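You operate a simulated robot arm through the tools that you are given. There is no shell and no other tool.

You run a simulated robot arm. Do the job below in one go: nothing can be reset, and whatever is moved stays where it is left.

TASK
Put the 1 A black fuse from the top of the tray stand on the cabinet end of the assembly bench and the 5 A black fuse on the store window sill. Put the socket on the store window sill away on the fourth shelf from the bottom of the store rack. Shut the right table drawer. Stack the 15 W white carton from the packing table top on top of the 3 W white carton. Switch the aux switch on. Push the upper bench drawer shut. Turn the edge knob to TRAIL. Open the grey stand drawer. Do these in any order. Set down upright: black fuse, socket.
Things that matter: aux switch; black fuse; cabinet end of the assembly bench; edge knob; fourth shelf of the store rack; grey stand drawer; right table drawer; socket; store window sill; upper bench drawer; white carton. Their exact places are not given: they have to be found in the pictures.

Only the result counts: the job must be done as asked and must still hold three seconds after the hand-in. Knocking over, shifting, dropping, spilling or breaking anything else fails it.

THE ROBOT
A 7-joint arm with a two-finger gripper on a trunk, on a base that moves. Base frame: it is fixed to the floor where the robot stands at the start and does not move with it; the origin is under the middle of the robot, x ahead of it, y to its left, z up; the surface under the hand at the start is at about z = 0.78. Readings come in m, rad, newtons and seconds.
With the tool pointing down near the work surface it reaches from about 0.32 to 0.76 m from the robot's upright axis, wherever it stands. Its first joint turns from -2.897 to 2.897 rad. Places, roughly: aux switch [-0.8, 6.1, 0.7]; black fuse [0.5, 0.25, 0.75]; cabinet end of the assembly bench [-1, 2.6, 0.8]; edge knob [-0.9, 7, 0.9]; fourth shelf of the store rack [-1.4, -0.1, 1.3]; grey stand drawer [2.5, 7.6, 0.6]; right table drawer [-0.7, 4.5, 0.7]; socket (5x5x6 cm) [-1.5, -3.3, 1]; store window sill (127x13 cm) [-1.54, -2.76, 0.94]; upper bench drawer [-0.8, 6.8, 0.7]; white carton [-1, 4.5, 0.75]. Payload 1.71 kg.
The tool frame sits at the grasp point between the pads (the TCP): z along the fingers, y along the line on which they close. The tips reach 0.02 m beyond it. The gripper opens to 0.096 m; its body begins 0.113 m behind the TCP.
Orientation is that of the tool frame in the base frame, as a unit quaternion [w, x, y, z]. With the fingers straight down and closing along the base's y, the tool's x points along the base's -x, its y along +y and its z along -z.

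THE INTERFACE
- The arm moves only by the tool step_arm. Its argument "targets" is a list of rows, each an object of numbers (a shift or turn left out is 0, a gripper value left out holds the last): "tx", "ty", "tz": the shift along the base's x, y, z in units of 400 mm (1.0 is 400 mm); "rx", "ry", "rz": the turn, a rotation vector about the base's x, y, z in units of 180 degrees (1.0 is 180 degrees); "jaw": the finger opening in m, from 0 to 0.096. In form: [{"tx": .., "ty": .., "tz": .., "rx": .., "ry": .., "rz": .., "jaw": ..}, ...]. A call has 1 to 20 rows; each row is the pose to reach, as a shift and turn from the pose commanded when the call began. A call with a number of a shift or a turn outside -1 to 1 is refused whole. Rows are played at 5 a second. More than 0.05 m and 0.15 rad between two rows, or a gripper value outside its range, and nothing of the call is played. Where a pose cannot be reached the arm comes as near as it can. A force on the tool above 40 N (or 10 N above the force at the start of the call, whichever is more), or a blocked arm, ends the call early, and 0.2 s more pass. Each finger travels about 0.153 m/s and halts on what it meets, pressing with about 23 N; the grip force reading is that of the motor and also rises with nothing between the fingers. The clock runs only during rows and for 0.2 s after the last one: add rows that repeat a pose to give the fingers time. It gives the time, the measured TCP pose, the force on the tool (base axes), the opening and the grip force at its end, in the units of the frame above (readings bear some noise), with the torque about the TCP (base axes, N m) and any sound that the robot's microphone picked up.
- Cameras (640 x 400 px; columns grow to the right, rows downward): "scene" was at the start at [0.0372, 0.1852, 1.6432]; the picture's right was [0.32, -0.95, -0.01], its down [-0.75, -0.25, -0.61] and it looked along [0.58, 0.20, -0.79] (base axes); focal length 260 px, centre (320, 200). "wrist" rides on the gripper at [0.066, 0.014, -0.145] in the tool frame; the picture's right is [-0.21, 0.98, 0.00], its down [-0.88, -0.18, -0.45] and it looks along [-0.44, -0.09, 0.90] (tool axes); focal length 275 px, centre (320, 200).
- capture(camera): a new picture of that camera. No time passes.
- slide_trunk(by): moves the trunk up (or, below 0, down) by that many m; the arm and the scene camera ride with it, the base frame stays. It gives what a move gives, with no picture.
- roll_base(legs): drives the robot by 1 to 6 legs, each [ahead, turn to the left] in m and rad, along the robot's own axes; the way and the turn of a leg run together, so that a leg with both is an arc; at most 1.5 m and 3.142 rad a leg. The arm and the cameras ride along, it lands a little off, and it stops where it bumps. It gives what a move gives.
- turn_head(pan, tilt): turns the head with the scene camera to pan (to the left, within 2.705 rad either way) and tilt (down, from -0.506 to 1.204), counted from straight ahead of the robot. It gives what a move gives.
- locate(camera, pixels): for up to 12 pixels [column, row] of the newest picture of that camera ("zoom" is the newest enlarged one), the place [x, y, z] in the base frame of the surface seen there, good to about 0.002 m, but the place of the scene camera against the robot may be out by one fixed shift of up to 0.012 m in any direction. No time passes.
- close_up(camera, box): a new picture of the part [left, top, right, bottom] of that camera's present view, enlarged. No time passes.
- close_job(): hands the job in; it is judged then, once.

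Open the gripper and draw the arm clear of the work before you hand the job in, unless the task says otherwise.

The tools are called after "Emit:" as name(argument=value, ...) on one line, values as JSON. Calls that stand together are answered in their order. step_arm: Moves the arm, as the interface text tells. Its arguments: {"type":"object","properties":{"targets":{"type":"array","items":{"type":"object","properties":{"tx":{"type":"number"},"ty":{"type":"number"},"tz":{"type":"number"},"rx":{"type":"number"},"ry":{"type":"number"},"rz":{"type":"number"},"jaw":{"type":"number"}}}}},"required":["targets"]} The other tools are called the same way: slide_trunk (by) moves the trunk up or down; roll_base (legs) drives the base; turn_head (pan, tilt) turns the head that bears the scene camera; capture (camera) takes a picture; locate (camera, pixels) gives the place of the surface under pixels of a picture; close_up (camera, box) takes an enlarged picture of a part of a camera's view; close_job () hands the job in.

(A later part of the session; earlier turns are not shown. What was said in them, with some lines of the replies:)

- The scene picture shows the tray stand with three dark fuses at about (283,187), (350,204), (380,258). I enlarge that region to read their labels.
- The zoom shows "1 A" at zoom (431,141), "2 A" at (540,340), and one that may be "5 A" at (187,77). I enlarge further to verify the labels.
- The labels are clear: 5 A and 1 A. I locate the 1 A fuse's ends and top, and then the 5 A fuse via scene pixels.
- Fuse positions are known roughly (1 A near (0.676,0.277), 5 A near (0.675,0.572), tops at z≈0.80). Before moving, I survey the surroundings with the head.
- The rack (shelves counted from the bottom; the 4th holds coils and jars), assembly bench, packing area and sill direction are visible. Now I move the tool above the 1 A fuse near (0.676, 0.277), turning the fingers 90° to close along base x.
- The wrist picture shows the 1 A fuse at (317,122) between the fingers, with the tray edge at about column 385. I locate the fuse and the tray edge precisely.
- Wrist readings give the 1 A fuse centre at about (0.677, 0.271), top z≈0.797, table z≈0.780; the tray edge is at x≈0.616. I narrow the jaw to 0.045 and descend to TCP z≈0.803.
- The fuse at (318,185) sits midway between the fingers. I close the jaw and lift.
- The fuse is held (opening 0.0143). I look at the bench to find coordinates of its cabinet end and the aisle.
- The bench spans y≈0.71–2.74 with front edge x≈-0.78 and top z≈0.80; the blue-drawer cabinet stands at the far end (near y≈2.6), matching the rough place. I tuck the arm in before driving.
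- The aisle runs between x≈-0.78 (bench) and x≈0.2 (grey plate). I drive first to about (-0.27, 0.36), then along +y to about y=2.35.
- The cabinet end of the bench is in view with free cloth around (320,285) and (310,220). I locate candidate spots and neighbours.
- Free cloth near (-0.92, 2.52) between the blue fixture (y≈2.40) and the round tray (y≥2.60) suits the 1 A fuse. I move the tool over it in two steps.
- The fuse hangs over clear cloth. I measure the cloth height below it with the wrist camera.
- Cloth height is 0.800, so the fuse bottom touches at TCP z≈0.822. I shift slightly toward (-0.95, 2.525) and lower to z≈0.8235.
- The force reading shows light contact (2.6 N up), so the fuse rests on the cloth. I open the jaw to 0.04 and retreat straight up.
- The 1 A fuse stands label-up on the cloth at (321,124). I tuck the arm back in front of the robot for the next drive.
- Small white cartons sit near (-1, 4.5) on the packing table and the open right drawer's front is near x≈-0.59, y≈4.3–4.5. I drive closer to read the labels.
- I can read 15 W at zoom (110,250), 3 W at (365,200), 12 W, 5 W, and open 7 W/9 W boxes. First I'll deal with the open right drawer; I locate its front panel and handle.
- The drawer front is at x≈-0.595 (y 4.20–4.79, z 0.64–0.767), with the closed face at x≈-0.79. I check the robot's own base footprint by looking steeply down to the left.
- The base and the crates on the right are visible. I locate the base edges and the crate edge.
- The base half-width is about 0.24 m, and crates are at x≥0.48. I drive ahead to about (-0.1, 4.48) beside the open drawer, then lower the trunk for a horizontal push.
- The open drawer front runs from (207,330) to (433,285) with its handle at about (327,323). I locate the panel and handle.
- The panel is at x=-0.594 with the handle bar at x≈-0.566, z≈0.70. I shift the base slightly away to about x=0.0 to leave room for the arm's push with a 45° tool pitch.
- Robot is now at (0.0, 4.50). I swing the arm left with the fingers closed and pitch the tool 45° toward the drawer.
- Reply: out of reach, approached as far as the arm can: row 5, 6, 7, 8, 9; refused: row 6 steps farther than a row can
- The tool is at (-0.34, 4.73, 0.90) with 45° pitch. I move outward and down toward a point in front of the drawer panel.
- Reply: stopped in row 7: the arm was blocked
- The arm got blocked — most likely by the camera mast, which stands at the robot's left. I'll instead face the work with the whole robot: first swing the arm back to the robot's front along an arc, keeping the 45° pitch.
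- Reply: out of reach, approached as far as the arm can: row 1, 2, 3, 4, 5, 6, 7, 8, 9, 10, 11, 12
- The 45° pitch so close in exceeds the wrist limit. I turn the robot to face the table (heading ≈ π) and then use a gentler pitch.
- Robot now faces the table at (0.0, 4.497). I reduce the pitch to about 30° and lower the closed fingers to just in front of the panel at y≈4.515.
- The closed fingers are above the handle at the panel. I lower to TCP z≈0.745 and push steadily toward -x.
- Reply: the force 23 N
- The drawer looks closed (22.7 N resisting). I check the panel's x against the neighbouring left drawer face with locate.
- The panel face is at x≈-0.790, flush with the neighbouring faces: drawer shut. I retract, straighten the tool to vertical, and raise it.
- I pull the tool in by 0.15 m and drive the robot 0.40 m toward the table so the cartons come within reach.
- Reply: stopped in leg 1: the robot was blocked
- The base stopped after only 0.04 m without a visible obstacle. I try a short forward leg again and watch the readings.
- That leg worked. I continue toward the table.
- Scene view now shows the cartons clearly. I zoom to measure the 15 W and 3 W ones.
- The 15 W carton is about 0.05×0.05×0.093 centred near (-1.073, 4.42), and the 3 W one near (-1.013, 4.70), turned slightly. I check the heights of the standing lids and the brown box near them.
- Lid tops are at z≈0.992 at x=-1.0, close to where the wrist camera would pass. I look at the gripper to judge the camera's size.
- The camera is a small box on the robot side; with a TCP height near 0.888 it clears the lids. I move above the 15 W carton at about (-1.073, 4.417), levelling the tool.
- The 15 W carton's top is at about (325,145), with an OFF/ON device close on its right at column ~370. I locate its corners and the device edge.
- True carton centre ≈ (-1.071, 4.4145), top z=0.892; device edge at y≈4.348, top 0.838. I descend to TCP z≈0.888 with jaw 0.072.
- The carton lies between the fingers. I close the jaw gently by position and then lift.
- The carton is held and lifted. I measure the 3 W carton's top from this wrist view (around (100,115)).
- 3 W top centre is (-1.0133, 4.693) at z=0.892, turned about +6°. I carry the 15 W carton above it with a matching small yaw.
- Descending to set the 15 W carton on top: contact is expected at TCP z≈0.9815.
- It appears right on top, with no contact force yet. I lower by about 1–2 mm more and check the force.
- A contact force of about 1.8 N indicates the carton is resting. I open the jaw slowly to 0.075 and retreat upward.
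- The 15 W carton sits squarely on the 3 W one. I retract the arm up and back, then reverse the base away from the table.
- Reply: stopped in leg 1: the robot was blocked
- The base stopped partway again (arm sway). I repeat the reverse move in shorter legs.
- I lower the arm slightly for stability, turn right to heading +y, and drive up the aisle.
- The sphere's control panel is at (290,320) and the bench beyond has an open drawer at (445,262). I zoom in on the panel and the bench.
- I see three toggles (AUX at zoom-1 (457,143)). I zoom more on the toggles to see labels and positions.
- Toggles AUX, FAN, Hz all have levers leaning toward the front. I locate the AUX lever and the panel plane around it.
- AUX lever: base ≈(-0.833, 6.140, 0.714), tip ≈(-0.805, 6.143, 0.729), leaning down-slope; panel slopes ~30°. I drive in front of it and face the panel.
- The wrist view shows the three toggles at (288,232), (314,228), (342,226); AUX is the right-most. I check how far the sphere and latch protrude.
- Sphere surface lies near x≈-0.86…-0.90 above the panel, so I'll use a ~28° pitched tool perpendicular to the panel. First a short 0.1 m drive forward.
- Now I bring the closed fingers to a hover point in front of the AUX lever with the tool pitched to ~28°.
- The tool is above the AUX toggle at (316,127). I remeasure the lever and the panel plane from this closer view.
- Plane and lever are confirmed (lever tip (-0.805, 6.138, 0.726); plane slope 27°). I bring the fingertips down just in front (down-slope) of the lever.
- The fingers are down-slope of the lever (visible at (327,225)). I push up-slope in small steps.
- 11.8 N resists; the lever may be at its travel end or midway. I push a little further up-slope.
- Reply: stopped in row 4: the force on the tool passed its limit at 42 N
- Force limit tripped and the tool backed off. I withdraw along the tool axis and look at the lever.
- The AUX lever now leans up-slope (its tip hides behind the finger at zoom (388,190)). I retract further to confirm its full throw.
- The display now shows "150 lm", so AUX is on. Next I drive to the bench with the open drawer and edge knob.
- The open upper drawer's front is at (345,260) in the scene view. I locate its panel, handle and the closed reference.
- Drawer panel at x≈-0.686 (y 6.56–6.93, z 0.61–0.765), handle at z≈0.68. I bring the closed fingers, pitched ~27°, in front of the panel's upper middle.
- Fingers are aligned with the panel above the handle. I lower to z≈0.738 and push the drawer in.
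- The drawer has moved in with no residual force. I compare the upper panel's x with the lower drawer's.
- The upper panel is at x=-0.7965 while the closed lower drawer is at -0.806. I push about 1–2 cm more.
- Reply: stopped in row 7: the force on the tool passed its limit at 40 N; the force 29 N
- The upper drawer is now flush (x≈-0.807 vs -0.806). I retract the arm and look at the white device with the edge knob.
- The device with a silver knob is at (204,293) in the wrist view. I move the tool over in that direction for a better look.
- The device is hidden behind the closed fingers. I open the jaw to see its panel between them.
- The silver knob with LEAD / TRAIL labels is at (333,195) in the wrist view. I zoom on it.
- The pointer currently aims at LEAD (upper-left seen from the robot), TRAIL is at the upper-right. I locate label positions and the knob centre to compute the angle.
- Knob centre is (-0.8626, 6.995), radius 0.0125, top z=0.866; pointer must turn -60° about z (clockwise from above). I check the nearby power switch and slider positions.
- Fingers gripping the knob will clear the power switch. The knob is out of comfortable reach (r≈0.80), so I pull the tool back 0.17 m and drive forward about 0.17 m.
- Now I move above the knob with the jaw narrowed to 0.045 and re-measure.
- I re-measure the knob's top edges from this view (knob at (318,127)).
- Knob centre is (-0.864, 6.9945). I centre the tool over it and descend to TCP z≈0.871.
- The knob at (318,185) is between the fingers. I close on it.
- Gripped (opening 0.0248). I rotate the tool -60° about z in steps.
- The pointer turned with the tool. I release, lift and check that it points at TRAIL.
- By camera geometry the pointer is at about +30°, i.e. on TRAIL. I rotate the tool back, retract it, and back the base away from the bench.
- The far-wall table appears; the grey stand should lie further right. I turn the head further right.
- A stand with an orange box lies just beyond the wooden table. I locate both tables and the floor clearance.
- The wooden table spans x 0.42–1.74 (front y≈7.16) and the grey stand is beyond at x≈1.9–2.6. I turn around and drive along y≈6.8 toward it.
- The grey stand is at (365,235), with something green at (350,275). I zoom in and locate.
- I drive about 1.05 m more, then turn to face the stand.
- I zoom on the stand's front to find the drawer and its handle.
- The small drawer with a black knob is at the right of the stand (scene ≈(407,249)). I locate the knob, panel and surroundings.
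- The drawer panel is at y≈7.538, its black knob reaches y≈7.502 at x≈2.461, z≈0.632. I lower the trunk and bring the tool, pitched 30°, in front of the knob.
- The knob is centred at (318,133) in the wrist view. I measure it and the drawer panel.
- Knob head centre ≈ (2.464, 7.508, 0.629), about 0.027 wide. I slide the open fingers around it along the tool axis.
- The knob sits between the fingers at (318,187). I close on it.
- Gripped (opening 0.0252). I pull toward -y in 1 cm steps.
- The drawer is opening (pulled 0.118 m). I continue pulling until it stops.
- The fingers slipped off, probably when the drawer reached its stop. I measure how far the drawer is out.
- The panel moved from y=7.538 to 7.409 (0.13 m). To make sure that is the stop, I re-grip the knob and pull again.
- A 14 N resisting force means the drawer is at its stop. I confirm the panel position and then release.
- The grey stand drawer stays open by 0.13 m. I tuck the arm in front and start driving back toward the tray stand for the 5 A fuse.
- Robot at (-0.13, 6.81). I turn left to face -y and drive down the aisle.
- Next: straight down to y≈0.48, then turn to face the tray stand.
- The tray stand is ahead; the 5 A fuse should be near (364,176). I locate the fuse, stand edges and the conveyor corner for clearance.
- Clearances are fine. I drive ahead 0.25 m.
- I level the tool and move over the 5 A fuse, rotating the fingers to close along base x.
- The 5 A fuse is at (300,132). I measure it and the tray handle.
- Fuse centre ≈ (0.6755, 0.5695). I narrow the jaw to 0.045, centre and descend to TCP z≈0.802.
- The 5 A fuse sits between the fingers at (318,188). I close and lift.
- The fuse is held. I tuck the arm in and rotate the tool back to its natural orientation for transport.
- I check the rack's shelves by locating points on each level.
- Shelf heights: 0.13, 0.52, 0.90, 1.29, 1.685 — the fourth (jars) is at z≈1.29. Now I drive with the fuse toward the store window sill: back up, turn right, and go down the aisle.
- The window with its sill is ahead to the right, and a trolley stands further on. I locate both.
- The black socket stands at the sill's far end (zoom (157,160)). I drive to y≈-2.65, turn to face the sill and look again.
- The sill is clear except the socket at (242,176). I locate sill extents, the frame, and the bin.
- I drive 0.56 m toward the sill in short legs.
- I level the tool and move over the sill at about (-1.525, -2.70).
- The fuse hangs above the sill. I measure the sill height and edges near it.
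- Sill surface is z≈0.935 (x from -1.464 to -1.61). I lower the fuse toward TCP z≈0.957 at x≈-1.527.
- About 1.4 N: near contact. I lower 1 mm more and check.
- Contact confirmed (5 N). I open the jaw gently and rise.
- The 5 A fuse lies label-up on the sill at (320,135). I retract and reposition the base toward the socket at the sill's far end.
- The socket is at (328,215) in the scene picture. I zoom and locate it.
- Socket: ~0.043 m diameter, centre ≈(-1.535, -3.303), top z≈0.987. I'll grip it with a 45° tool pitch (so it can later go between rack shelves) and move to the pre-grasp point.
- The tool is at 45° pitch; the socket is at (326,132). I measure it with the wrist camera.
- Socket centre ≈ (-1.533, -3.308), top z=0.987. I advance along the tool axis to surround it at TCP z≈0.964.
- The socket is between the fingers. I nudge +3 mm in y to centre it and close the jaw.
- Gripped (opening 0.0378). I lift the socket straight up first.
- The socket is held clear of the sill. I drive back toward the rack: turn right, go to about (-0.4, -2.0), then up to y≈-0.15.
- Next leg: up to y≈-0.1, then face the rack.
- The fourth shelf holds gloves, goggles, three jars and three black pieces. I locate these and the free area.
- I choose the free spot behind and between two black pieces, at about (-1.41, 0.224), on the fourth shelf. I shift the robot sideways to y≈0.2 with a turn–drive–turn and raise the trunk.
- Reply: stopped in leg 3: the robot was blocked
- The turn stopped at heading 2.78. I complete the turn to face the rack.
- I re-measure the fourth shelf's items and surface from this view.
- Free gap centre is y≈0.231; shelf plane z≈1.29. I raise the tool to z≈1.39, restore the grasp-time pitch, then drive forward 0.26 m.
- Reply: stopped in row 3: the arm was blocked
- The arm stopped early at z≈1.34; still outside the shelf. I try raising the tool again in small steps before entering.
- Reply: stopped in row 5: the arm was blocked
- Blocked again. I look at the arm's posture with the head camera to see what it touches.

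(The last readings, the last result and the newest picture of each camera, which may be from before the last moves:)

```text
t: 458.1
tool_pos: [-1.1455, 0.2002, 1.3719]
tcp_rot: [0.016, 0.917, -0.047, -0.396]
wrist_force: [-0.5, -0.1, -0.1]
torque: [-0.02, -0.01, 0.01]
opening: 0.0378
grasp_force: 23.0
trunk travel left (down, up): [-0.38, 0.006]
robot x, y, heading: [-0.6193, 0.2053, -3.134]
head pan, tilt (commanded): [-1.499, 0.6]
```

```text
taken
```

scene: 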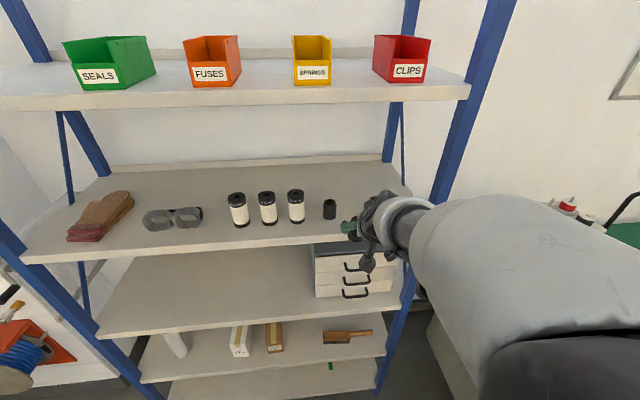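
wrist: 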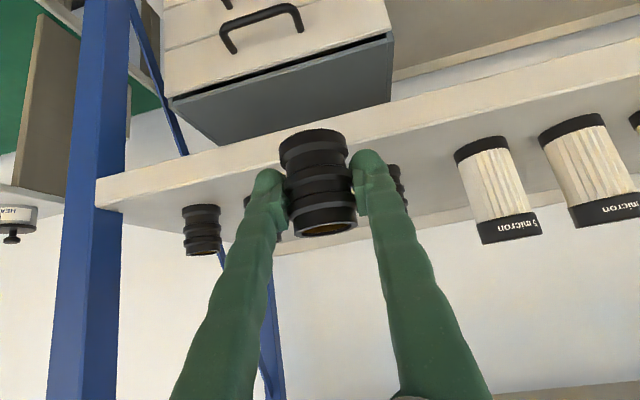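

The head cannot pan right because the arm's elbow is beside it — the folded arm touches the head. I turn the head away to the left, back the base off, and extend the arm there before entering the shelf.

Emit:
turn_head(pan=0.4, tilt=0.5)

Emit:
roll_base(legs=[[-0.12, 0], [-0.12, 0]])

```text
t: 460.0
tool_pos: [-1.1447, 0.2008, 1.3704]
tcp_rot: [0.017, 0.917, -0.048, -0.395]
wrist_force: [0.6, -0.9, -0.4]
torque: [-0.01, 0.02, -0.01]
opening: 0.0375
grasp_force: 23.2
trunk travel left (down, up): [-0.38, 0.006]
robot x, y, heading: [-0.6232, 0.2023, -3.138]
head pan, tilt (commanded): [0.4, 0.499]
```

```text
t: 460.8
tool_pos: [-1.1227, 0.2078, 1.3736]
tcp_rot: [0.018, 0.915, -0.048, -0.4]
wrist_force: [-0.4, 1.0, -0.6]
torque: [-0.06, 0.04, 0.12]
opening: 0.0379
grasp_force: 22.8
trunk travel left (down, up): [-0.38, 0.006]
robot x, y, heading: [-0.6001, 0.2032, -3.134]
head pan, tilt (commanded): [0.4, 0.499]
stopped in leg 1: the robot was blocked; the commanded pose is now the measured one
```

The elbow contact also blocks the base. I extend the arm outward (into the shelf opening, above the small sockets) which lowers the elbow away from the head, and fix the orientation.

Emit:
step_arm(targets=[{"tx": -0.03, "ty": 0.02, "rx": 0.004, "ry": -0.0025, "rz": 0.005}, {"tx": -0.07, "ty": 0.04, "tz": 0.005, "rx": 0.009, "ry": -0.005, "rz": 0.01}, {"tx": -0.12, "ty": 0.0575, "tz": 0.01, "rx": 0.013, "ry": -0.008, "rz": 0.014}, {"tx": -0.17, "ty": 0.0575, "tz": 0.02, "rx": 0.018, "ry": -0.0105, "rz": 0.019}, {"tx": -0.22, "ty": 0.0575, "tz": 0.03, "rx": 0.0222, "ry": -0.0128, "rz": 0.0239}, {"tx": -0.25, "ty": 0.0575, "tz": 0.03, "rx": 0.0222, "ry": -0.0128, "rz": 0.0239}])

Emit:
capture(camera="wrist")

Emit:
capture(camera="scene")

```text
t: 462.4
tool_pos: [-1.2273, 0.2204, 1.3851]
tcp_rot: [-0.002, 0.924, 0.003, -0.382]
wrist_force: [0.6, 0.1, 0.0]
torque: [0.01, 0.08, 0.0]
opening: 0.0374
grasp_force: 22.5
out of reach, approached as far as the arm can: row 3
trunk travel left (down, up): [-0.38, 0.006]
robot x, y, heading: [-0.5991, 0.2022, -3.132]
head pan, tilt (commanded): [0.4, 0.499]
stopped in row 6: the arm was blocked; the commanded pose is now the measured one
```

```text
taken
```

wrist: 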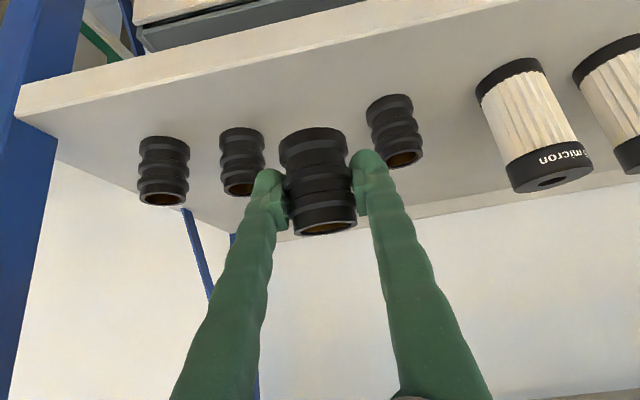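

```text
taken
```

scene: 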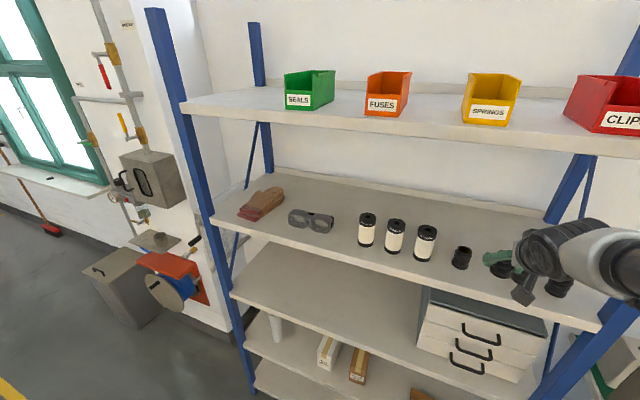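

Orientation matches the grasp pose again. I measure the shelf and neighbours with the wrist camera.

Emit:
locate(camera="wrist", pixels=[[320, 100], [300, 70], [240, 150], [395, 120], [262, 160], [372, 130], [330, 260], [290, 235], [400, 160], [240, 190], [420, 200], [370, 210]])

```text
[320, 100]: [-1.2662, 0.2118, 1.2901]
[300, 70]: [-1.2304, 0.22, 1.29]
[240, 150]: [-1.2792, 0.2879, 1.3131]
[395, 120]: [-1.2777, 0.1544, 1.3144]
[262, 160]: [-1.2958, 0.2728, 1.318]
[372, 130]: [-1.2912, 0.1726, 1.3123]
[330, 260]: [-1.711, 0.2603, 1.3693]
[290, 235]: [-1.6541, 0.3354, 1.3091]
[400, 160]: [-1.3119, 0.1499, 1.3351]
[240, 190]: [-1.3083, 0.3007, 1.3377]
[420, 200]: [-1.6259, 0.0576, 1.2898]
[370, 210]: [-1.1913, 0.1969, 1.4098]
```

The shelf is at z=1.290; the gap between neighbours spans y≈0.175–0.271 (their tops at 1.338). I extend to x≈-1.40 at z≈1.385.

Emit:
step_arm(targets=[{"tx": -0.04, "ty": 0.004, "tz": 0.004}, {"tx": -0.09, "ty": 0.008, "tz": 0.004}, {"tx": -0.14, "ty": 0.008, "tz": 0.004}, {"tx": -0.19, "ty": 0.008, "tz": 0.004}, {"tx": -0.24, "ty": 0.008, "tz": 0.004}, {"tx": -0.29, "ty": 0.008, "tz": 0.004}, {"tx": -0.34, "ty": 0.008, "tz": 0.004}, {"tx": -0.39, "ty": 0.008, "tz": 0.004}, {"tx": -0.43, "ty": 0.008, "tz": 0.004}, {"tx": -0.43, "ty": 0.008, "tz": 0.004}])

Emit:
capture(camera="wrist")

Emit:
capture(camera="scene")

```text
t: 464.6
tool_pos: [-1.391, 0.227, 1.3882]
tcp_rot: [-0.001, 0.923, 0.004, -0.384]
wrist_force: [-0.5, 0.0, -1.3]
torque: [0.01, 0.0, 0.04]
opening: 0.0376
grasp_force: 23.2
trunk travel left (down, up): [-0.38, 0.006]
robot x, y, heading: [-0.6046, 0.2053, -3.133]
head pan, tilt (commanded): [0.4, 0.499]
```

```text
taken
```

wrist: 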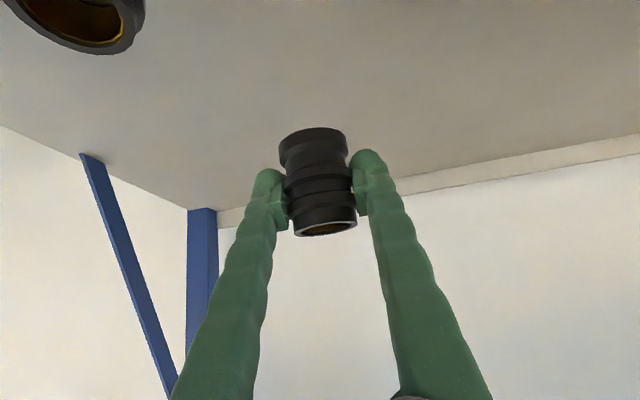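

```text
taken
```

scene: 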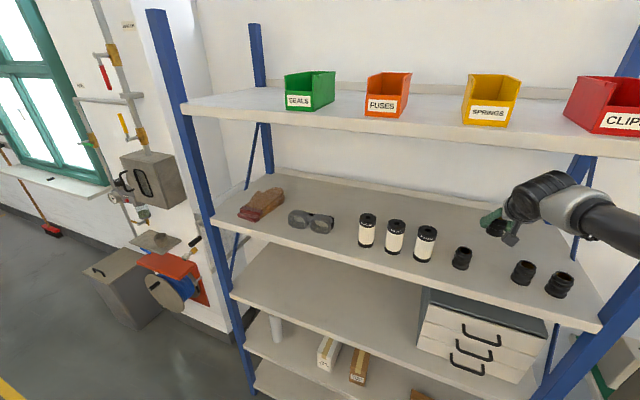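

The socket hangs behind the gap. I lower it toward TCP z≈1.321, where its base should meet the shelf.

Emit:
step_arm(targets=[{"tz": -0.03}, {"tz": -0.07}, {"tz": -0.11}, {"tz": -0.14}, {"tz": -0.155}, {"tz": -0.164}, {"tz": -0.167}, {"tz": -0.167}])

Emit:
capture(camera="wrist")

```text
t: 466.4
tool_pos: [-1.3878, 0.2264, 1.3223]
tcp_rot: [-0.001, 0.923, 0.004, -0.385]
wrist_force: [0.9, -0.9, -0.5]
torque: [0.03, 0.03, 0.0]
opening: 0.0375
grasp_force: 23.0
trunk travel left (down, up): [-0.38, 0.006]
robot x, y, heading: [-0.6003, 0.2032, -3.134]
head pan, tilt (commanded): [0.4, 0.499]
```

```text
taken
```

wrist: 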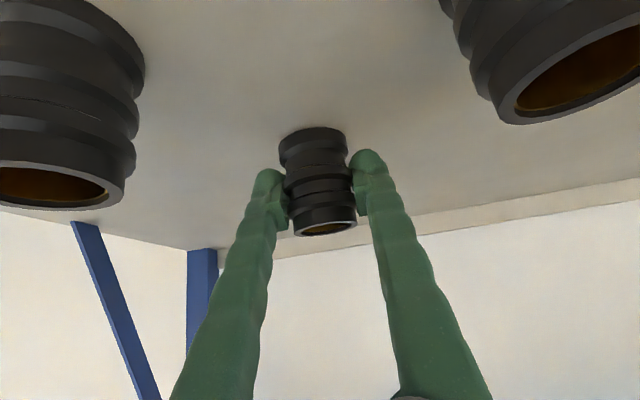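

No contact yet. I lower in ~1 mm steps to feel the shelf.

Emit:
step_arm(targets=[{"tz": -0.003}, {"tz": -0.0055}, {"tz": -0.0055}])

```text
t: 467.2
tool_pos: [-1.388, 0.2257, 1.3217]
tcp_rot: [0.0, 0.923, 0.004, -0.384]
wrist_force: [0.8, 0.0, -0.2]
torque: [0.02, -0.02, 0.01]
opening: 0.0375
grasp_force: 22.6
trunk travel left (down, up): [-0.38, 0.006]
robot x, y, heading: [-0.5977, 0.2036, -3.133]
head pan, tilt (commanded): [0.4, 0.499]
```

Emit:
step_arm(targets=[{"tz": -0.003}, {"tz": -0.006}, {"tz": -0.006}])

```text
t: 468.0
tool_pos: [-1.3887, 0.2259, 1.3211]
tcp_rot: [-0.001, 0.923, 0.004, -0.385]
wrist_force: [-0.3, 0.2, 1.1]
torque: [-0.02, 0.03, -0.04]
opening: 0.0374
grasp_force: 23.0
trunk travel left (down, up): [-0.38, 0.006]
robot x, y, heading: [-0.5986, 0.2029, -3.132]
head pan, tilt (commanded): [0.4, 0.499]
```

Still only ~1 N. One more small step down.

Emit:
step_arm(targets=[{"tz": -0.003}, {"tz": -0.005}, {"tz": -0.005}])

```text
t: 468.8
tool_pos: [-1.3881, 0.2261, 1.32]
tcp_rot: [-0.001, 0.922, 0.003, -0.387]
wrist_force: [-4.7, 0.8, 14.8]
torque: [-0.05, 0.41, -0.05]
opening: 0.0376
grasp_force: 23.3
trunk travel left (down, up): [-0.38, 0.006]
robot x, y, heading: [-0.5996, 0.2004, -3.133]
head pan, tilt (commanded): [0.4, 0.499]
```

Firm contact (≈15 N). I ease up slightly and open the jaw slowly.

Emit:
step_arm(targets=[{"tz": 0.002}, {"tz": 0.002, "jaw": 0.04}, {"tz": 0.002, "jaw": 0.045}, {"tz": 0.002, "jaw": 0.052}, {"tz": 0.002, "jaw": 0.06}, {"tz": 0.002, "jaw": 0.06}])

Emit:
capture(camera="wrist")

```text
t: 470.2
tool_pos: [-1.388, 0.2253, 1.3182]
tcp_rot: [-0.001, 0.923, 0.004, -0.385]
wrist_force: [-0.3, -0.3, 0.5]
torque: [0.02, 0.0, -0.04]
opening: 0.06
grasp_force: 0.0
trunk travel left (down, up): [-0.38, 0.006]
robot x, y, heading: [-0.6031, 0.2095, -3.137]
head pan, tilt (commanded): [0.4, 0.499]
```

```text
taken
```

wrist: 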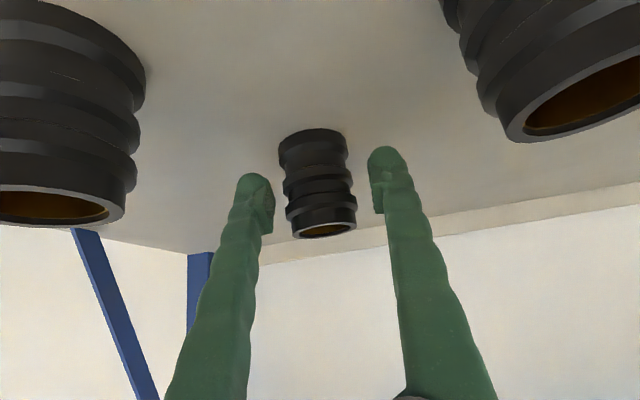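

The socket stands upright on the shelf. I withdraw along the tool axis (up and back).

Emit:
step_arm(targets=[{"tx": 0.03, "tz": 0.03}, {"tx": 0.07, "tz": 0.07}, {"tx": 0.11, "tz": 0.11}, {"tx": 0.15, "tz": 0.15}, {"tx": 0.19, "tz": 0.19}, {"tx": 0.21, "tz": 0.21}])

Emit:
capture(camera="wrist")

Emit:
roll_base(legs=[[-0.1, 0], [-0.1, 0], [-0.1, 0]])

Emit:
capture(camera="scene")

```text
t: 471.6
tool_pos: [-1.304, 0.2244, 1.4023]
tcp_rot: [-0.001, 0.923, 0.004, -0.386]
wrist_force: [-1.0, 0.5, 0.3]
torque: [0.03, 0.0, -0.04]
opening: 0.0599
grasp_force: 0.0
trunk travel left (down, up): [-0.38, 0.006]
robot x, y, heading: [-0.6026, 0.204, -3.138]
head pan, tilt (commanded): [0.4, 0.499]
```

```text
taken
```

wrist: 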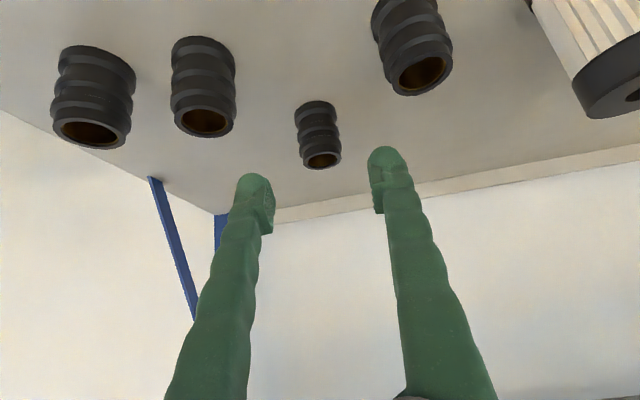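

```text
t: 474.4
tool_pos: [-1.0085, 0.2276, 1.4038]
tcp_rot: [0.0, 0.922, 0.005, -0.386]
wrist_force: [1.7, 0.0, 1.7]
torque: [0.0, 0.16, -0.03]
opening: 0.06
grasp_force: 0.1
trunk travel left (down, up): [-0.38, 0.006]
robot x, y, heading: [-0.3026, 0.2077, -3.134]
head pan, tilt (commanded): [0.4, 0.499]
```

```text
taken
```

scene: 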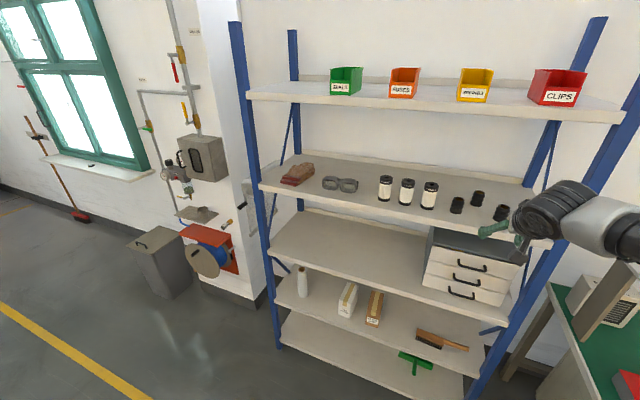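

All items appear done. I open the gripper fully, back off slightly more, and verify the shelf and sill in close-ups.

Emit:
step_arm(targets=[{"jaw": 0.08}, {"jaw": 0.096}, {"jaw": 0.096}])

Emit:
close_up(camera="scene", box=[370, 150, 560, 260])

Emit:
close_up(camera="scene", box=[30, 130, 170, 200])

```text
t: 475.2
tool_pos: [-1.0059, 0.2257, 1.4036]
tcp_rot: [0.0, 0.923, 0.006, -0.386]
wrist_force: [0.6, -0.7, -0.1]
torque: [0.02, 0.11, -0.03]
opening: 0.096
grasp_force: 0.2
trunk travel left (down, up): [-0.38, 0.006]
robot x, y, heading: [-0.306, 0.204, -3.138]
head pan, tilt (commanded): [0.4, 0.499]
```

```text
3.37 times, centred on (465, 205) of scene
```

zoom: 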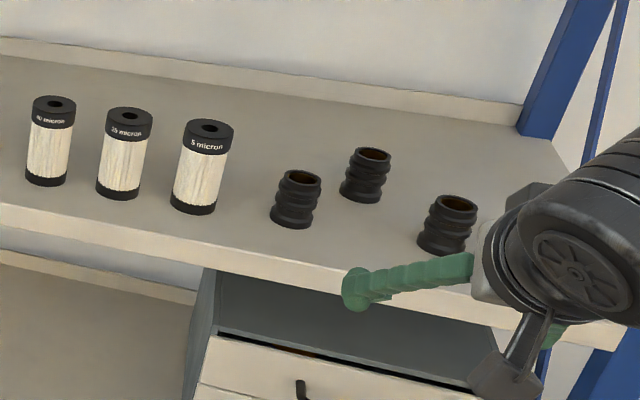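

```text
4.57 times, centred on (100, 165) of scene
```

zoom: 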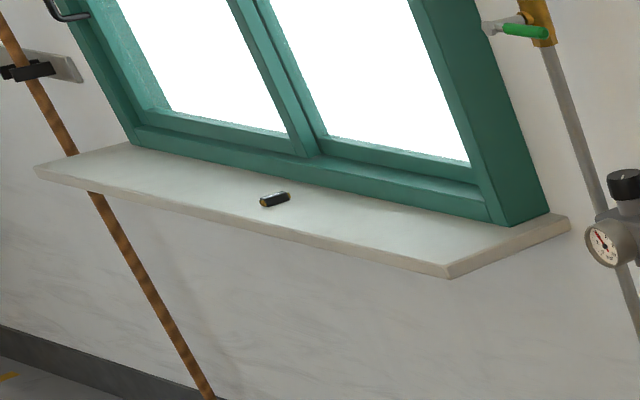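

The socket stands upright on the fourth shelf and the 5 A fuse lies on the sill. I back off a little more so the arm is well clear, then hand in.

Emit:
roll_base(legs=[[-0.1, 0]])

Emit:
capture(camera="scene")

```text
t: 476.3
tool_pos: [-0.9203, 0.2261, 1.3955]
tcp_rot: [0.001, 0.924, 0.003, -0.382]
wrist_force: [1.9, -1.2, 0.2]
torque: [0.07, 0.17, -0.07]
opening: 0.0961
grasp_force: 0.0
trunk travel left (down, up): [-0.38, 0.006]
robot x, y, heading: [-0.2008, 0.2077, -3.132]
head pan, tilt (commanded): [0.4, 0.499]
```

```text
taken
```

scene: 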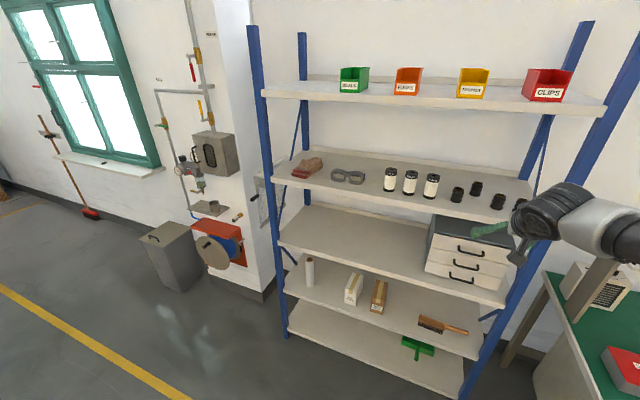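

The arm is clear of the rack, the gripper is open, and every sub-task was completed and checked. I hand the job in.

Emit:
close_job()

```text
The job is handed in.
```

I've handed the job in, with all nine parts done as far as the pictures and readings show. I looked at each result as I finished it. I didn't go back to the far end of the room for a last look before handing in.

| Task | Result |
|---|---|
| 1 A fuse | On the assembly bench at about (-0.95, 2.53), label up. |
| 5 A fuse | On the store window sill at about (-1.53, -2.70), label up. |
| Socket | Upright on the fourth shelf of the store rack (the shelf at z ≈ 1.29), behind the black sockets already there. |
| Right table drawer | Shut, flush with the neighbouring drawer faces. |
| 15 W carton | Stacked squarely on the 3 W carton. |
| Aux switch | Lever thrown to its other position; the lumens display then read 150 lm. |
| Upper bench drawer | Pushed to its stop, flush with the lower drawer. |
| Edge knob | Pointer on TRAIL, judged from its angle in the picture. |
| Grey stand drawer | Pulled to its stop, about 0.13 m out. |

- **Cabinet end of the bench:** I took this to be the far end, where the blue-drawer cabinet stands, because that matched the rough place given. The near end has a drawer pedestal under it, so this was a judgement call.
- **Fuses "upright":** I set both down label up, lying the same way they were found.

The gripper is open and the arm is clear of the rack.
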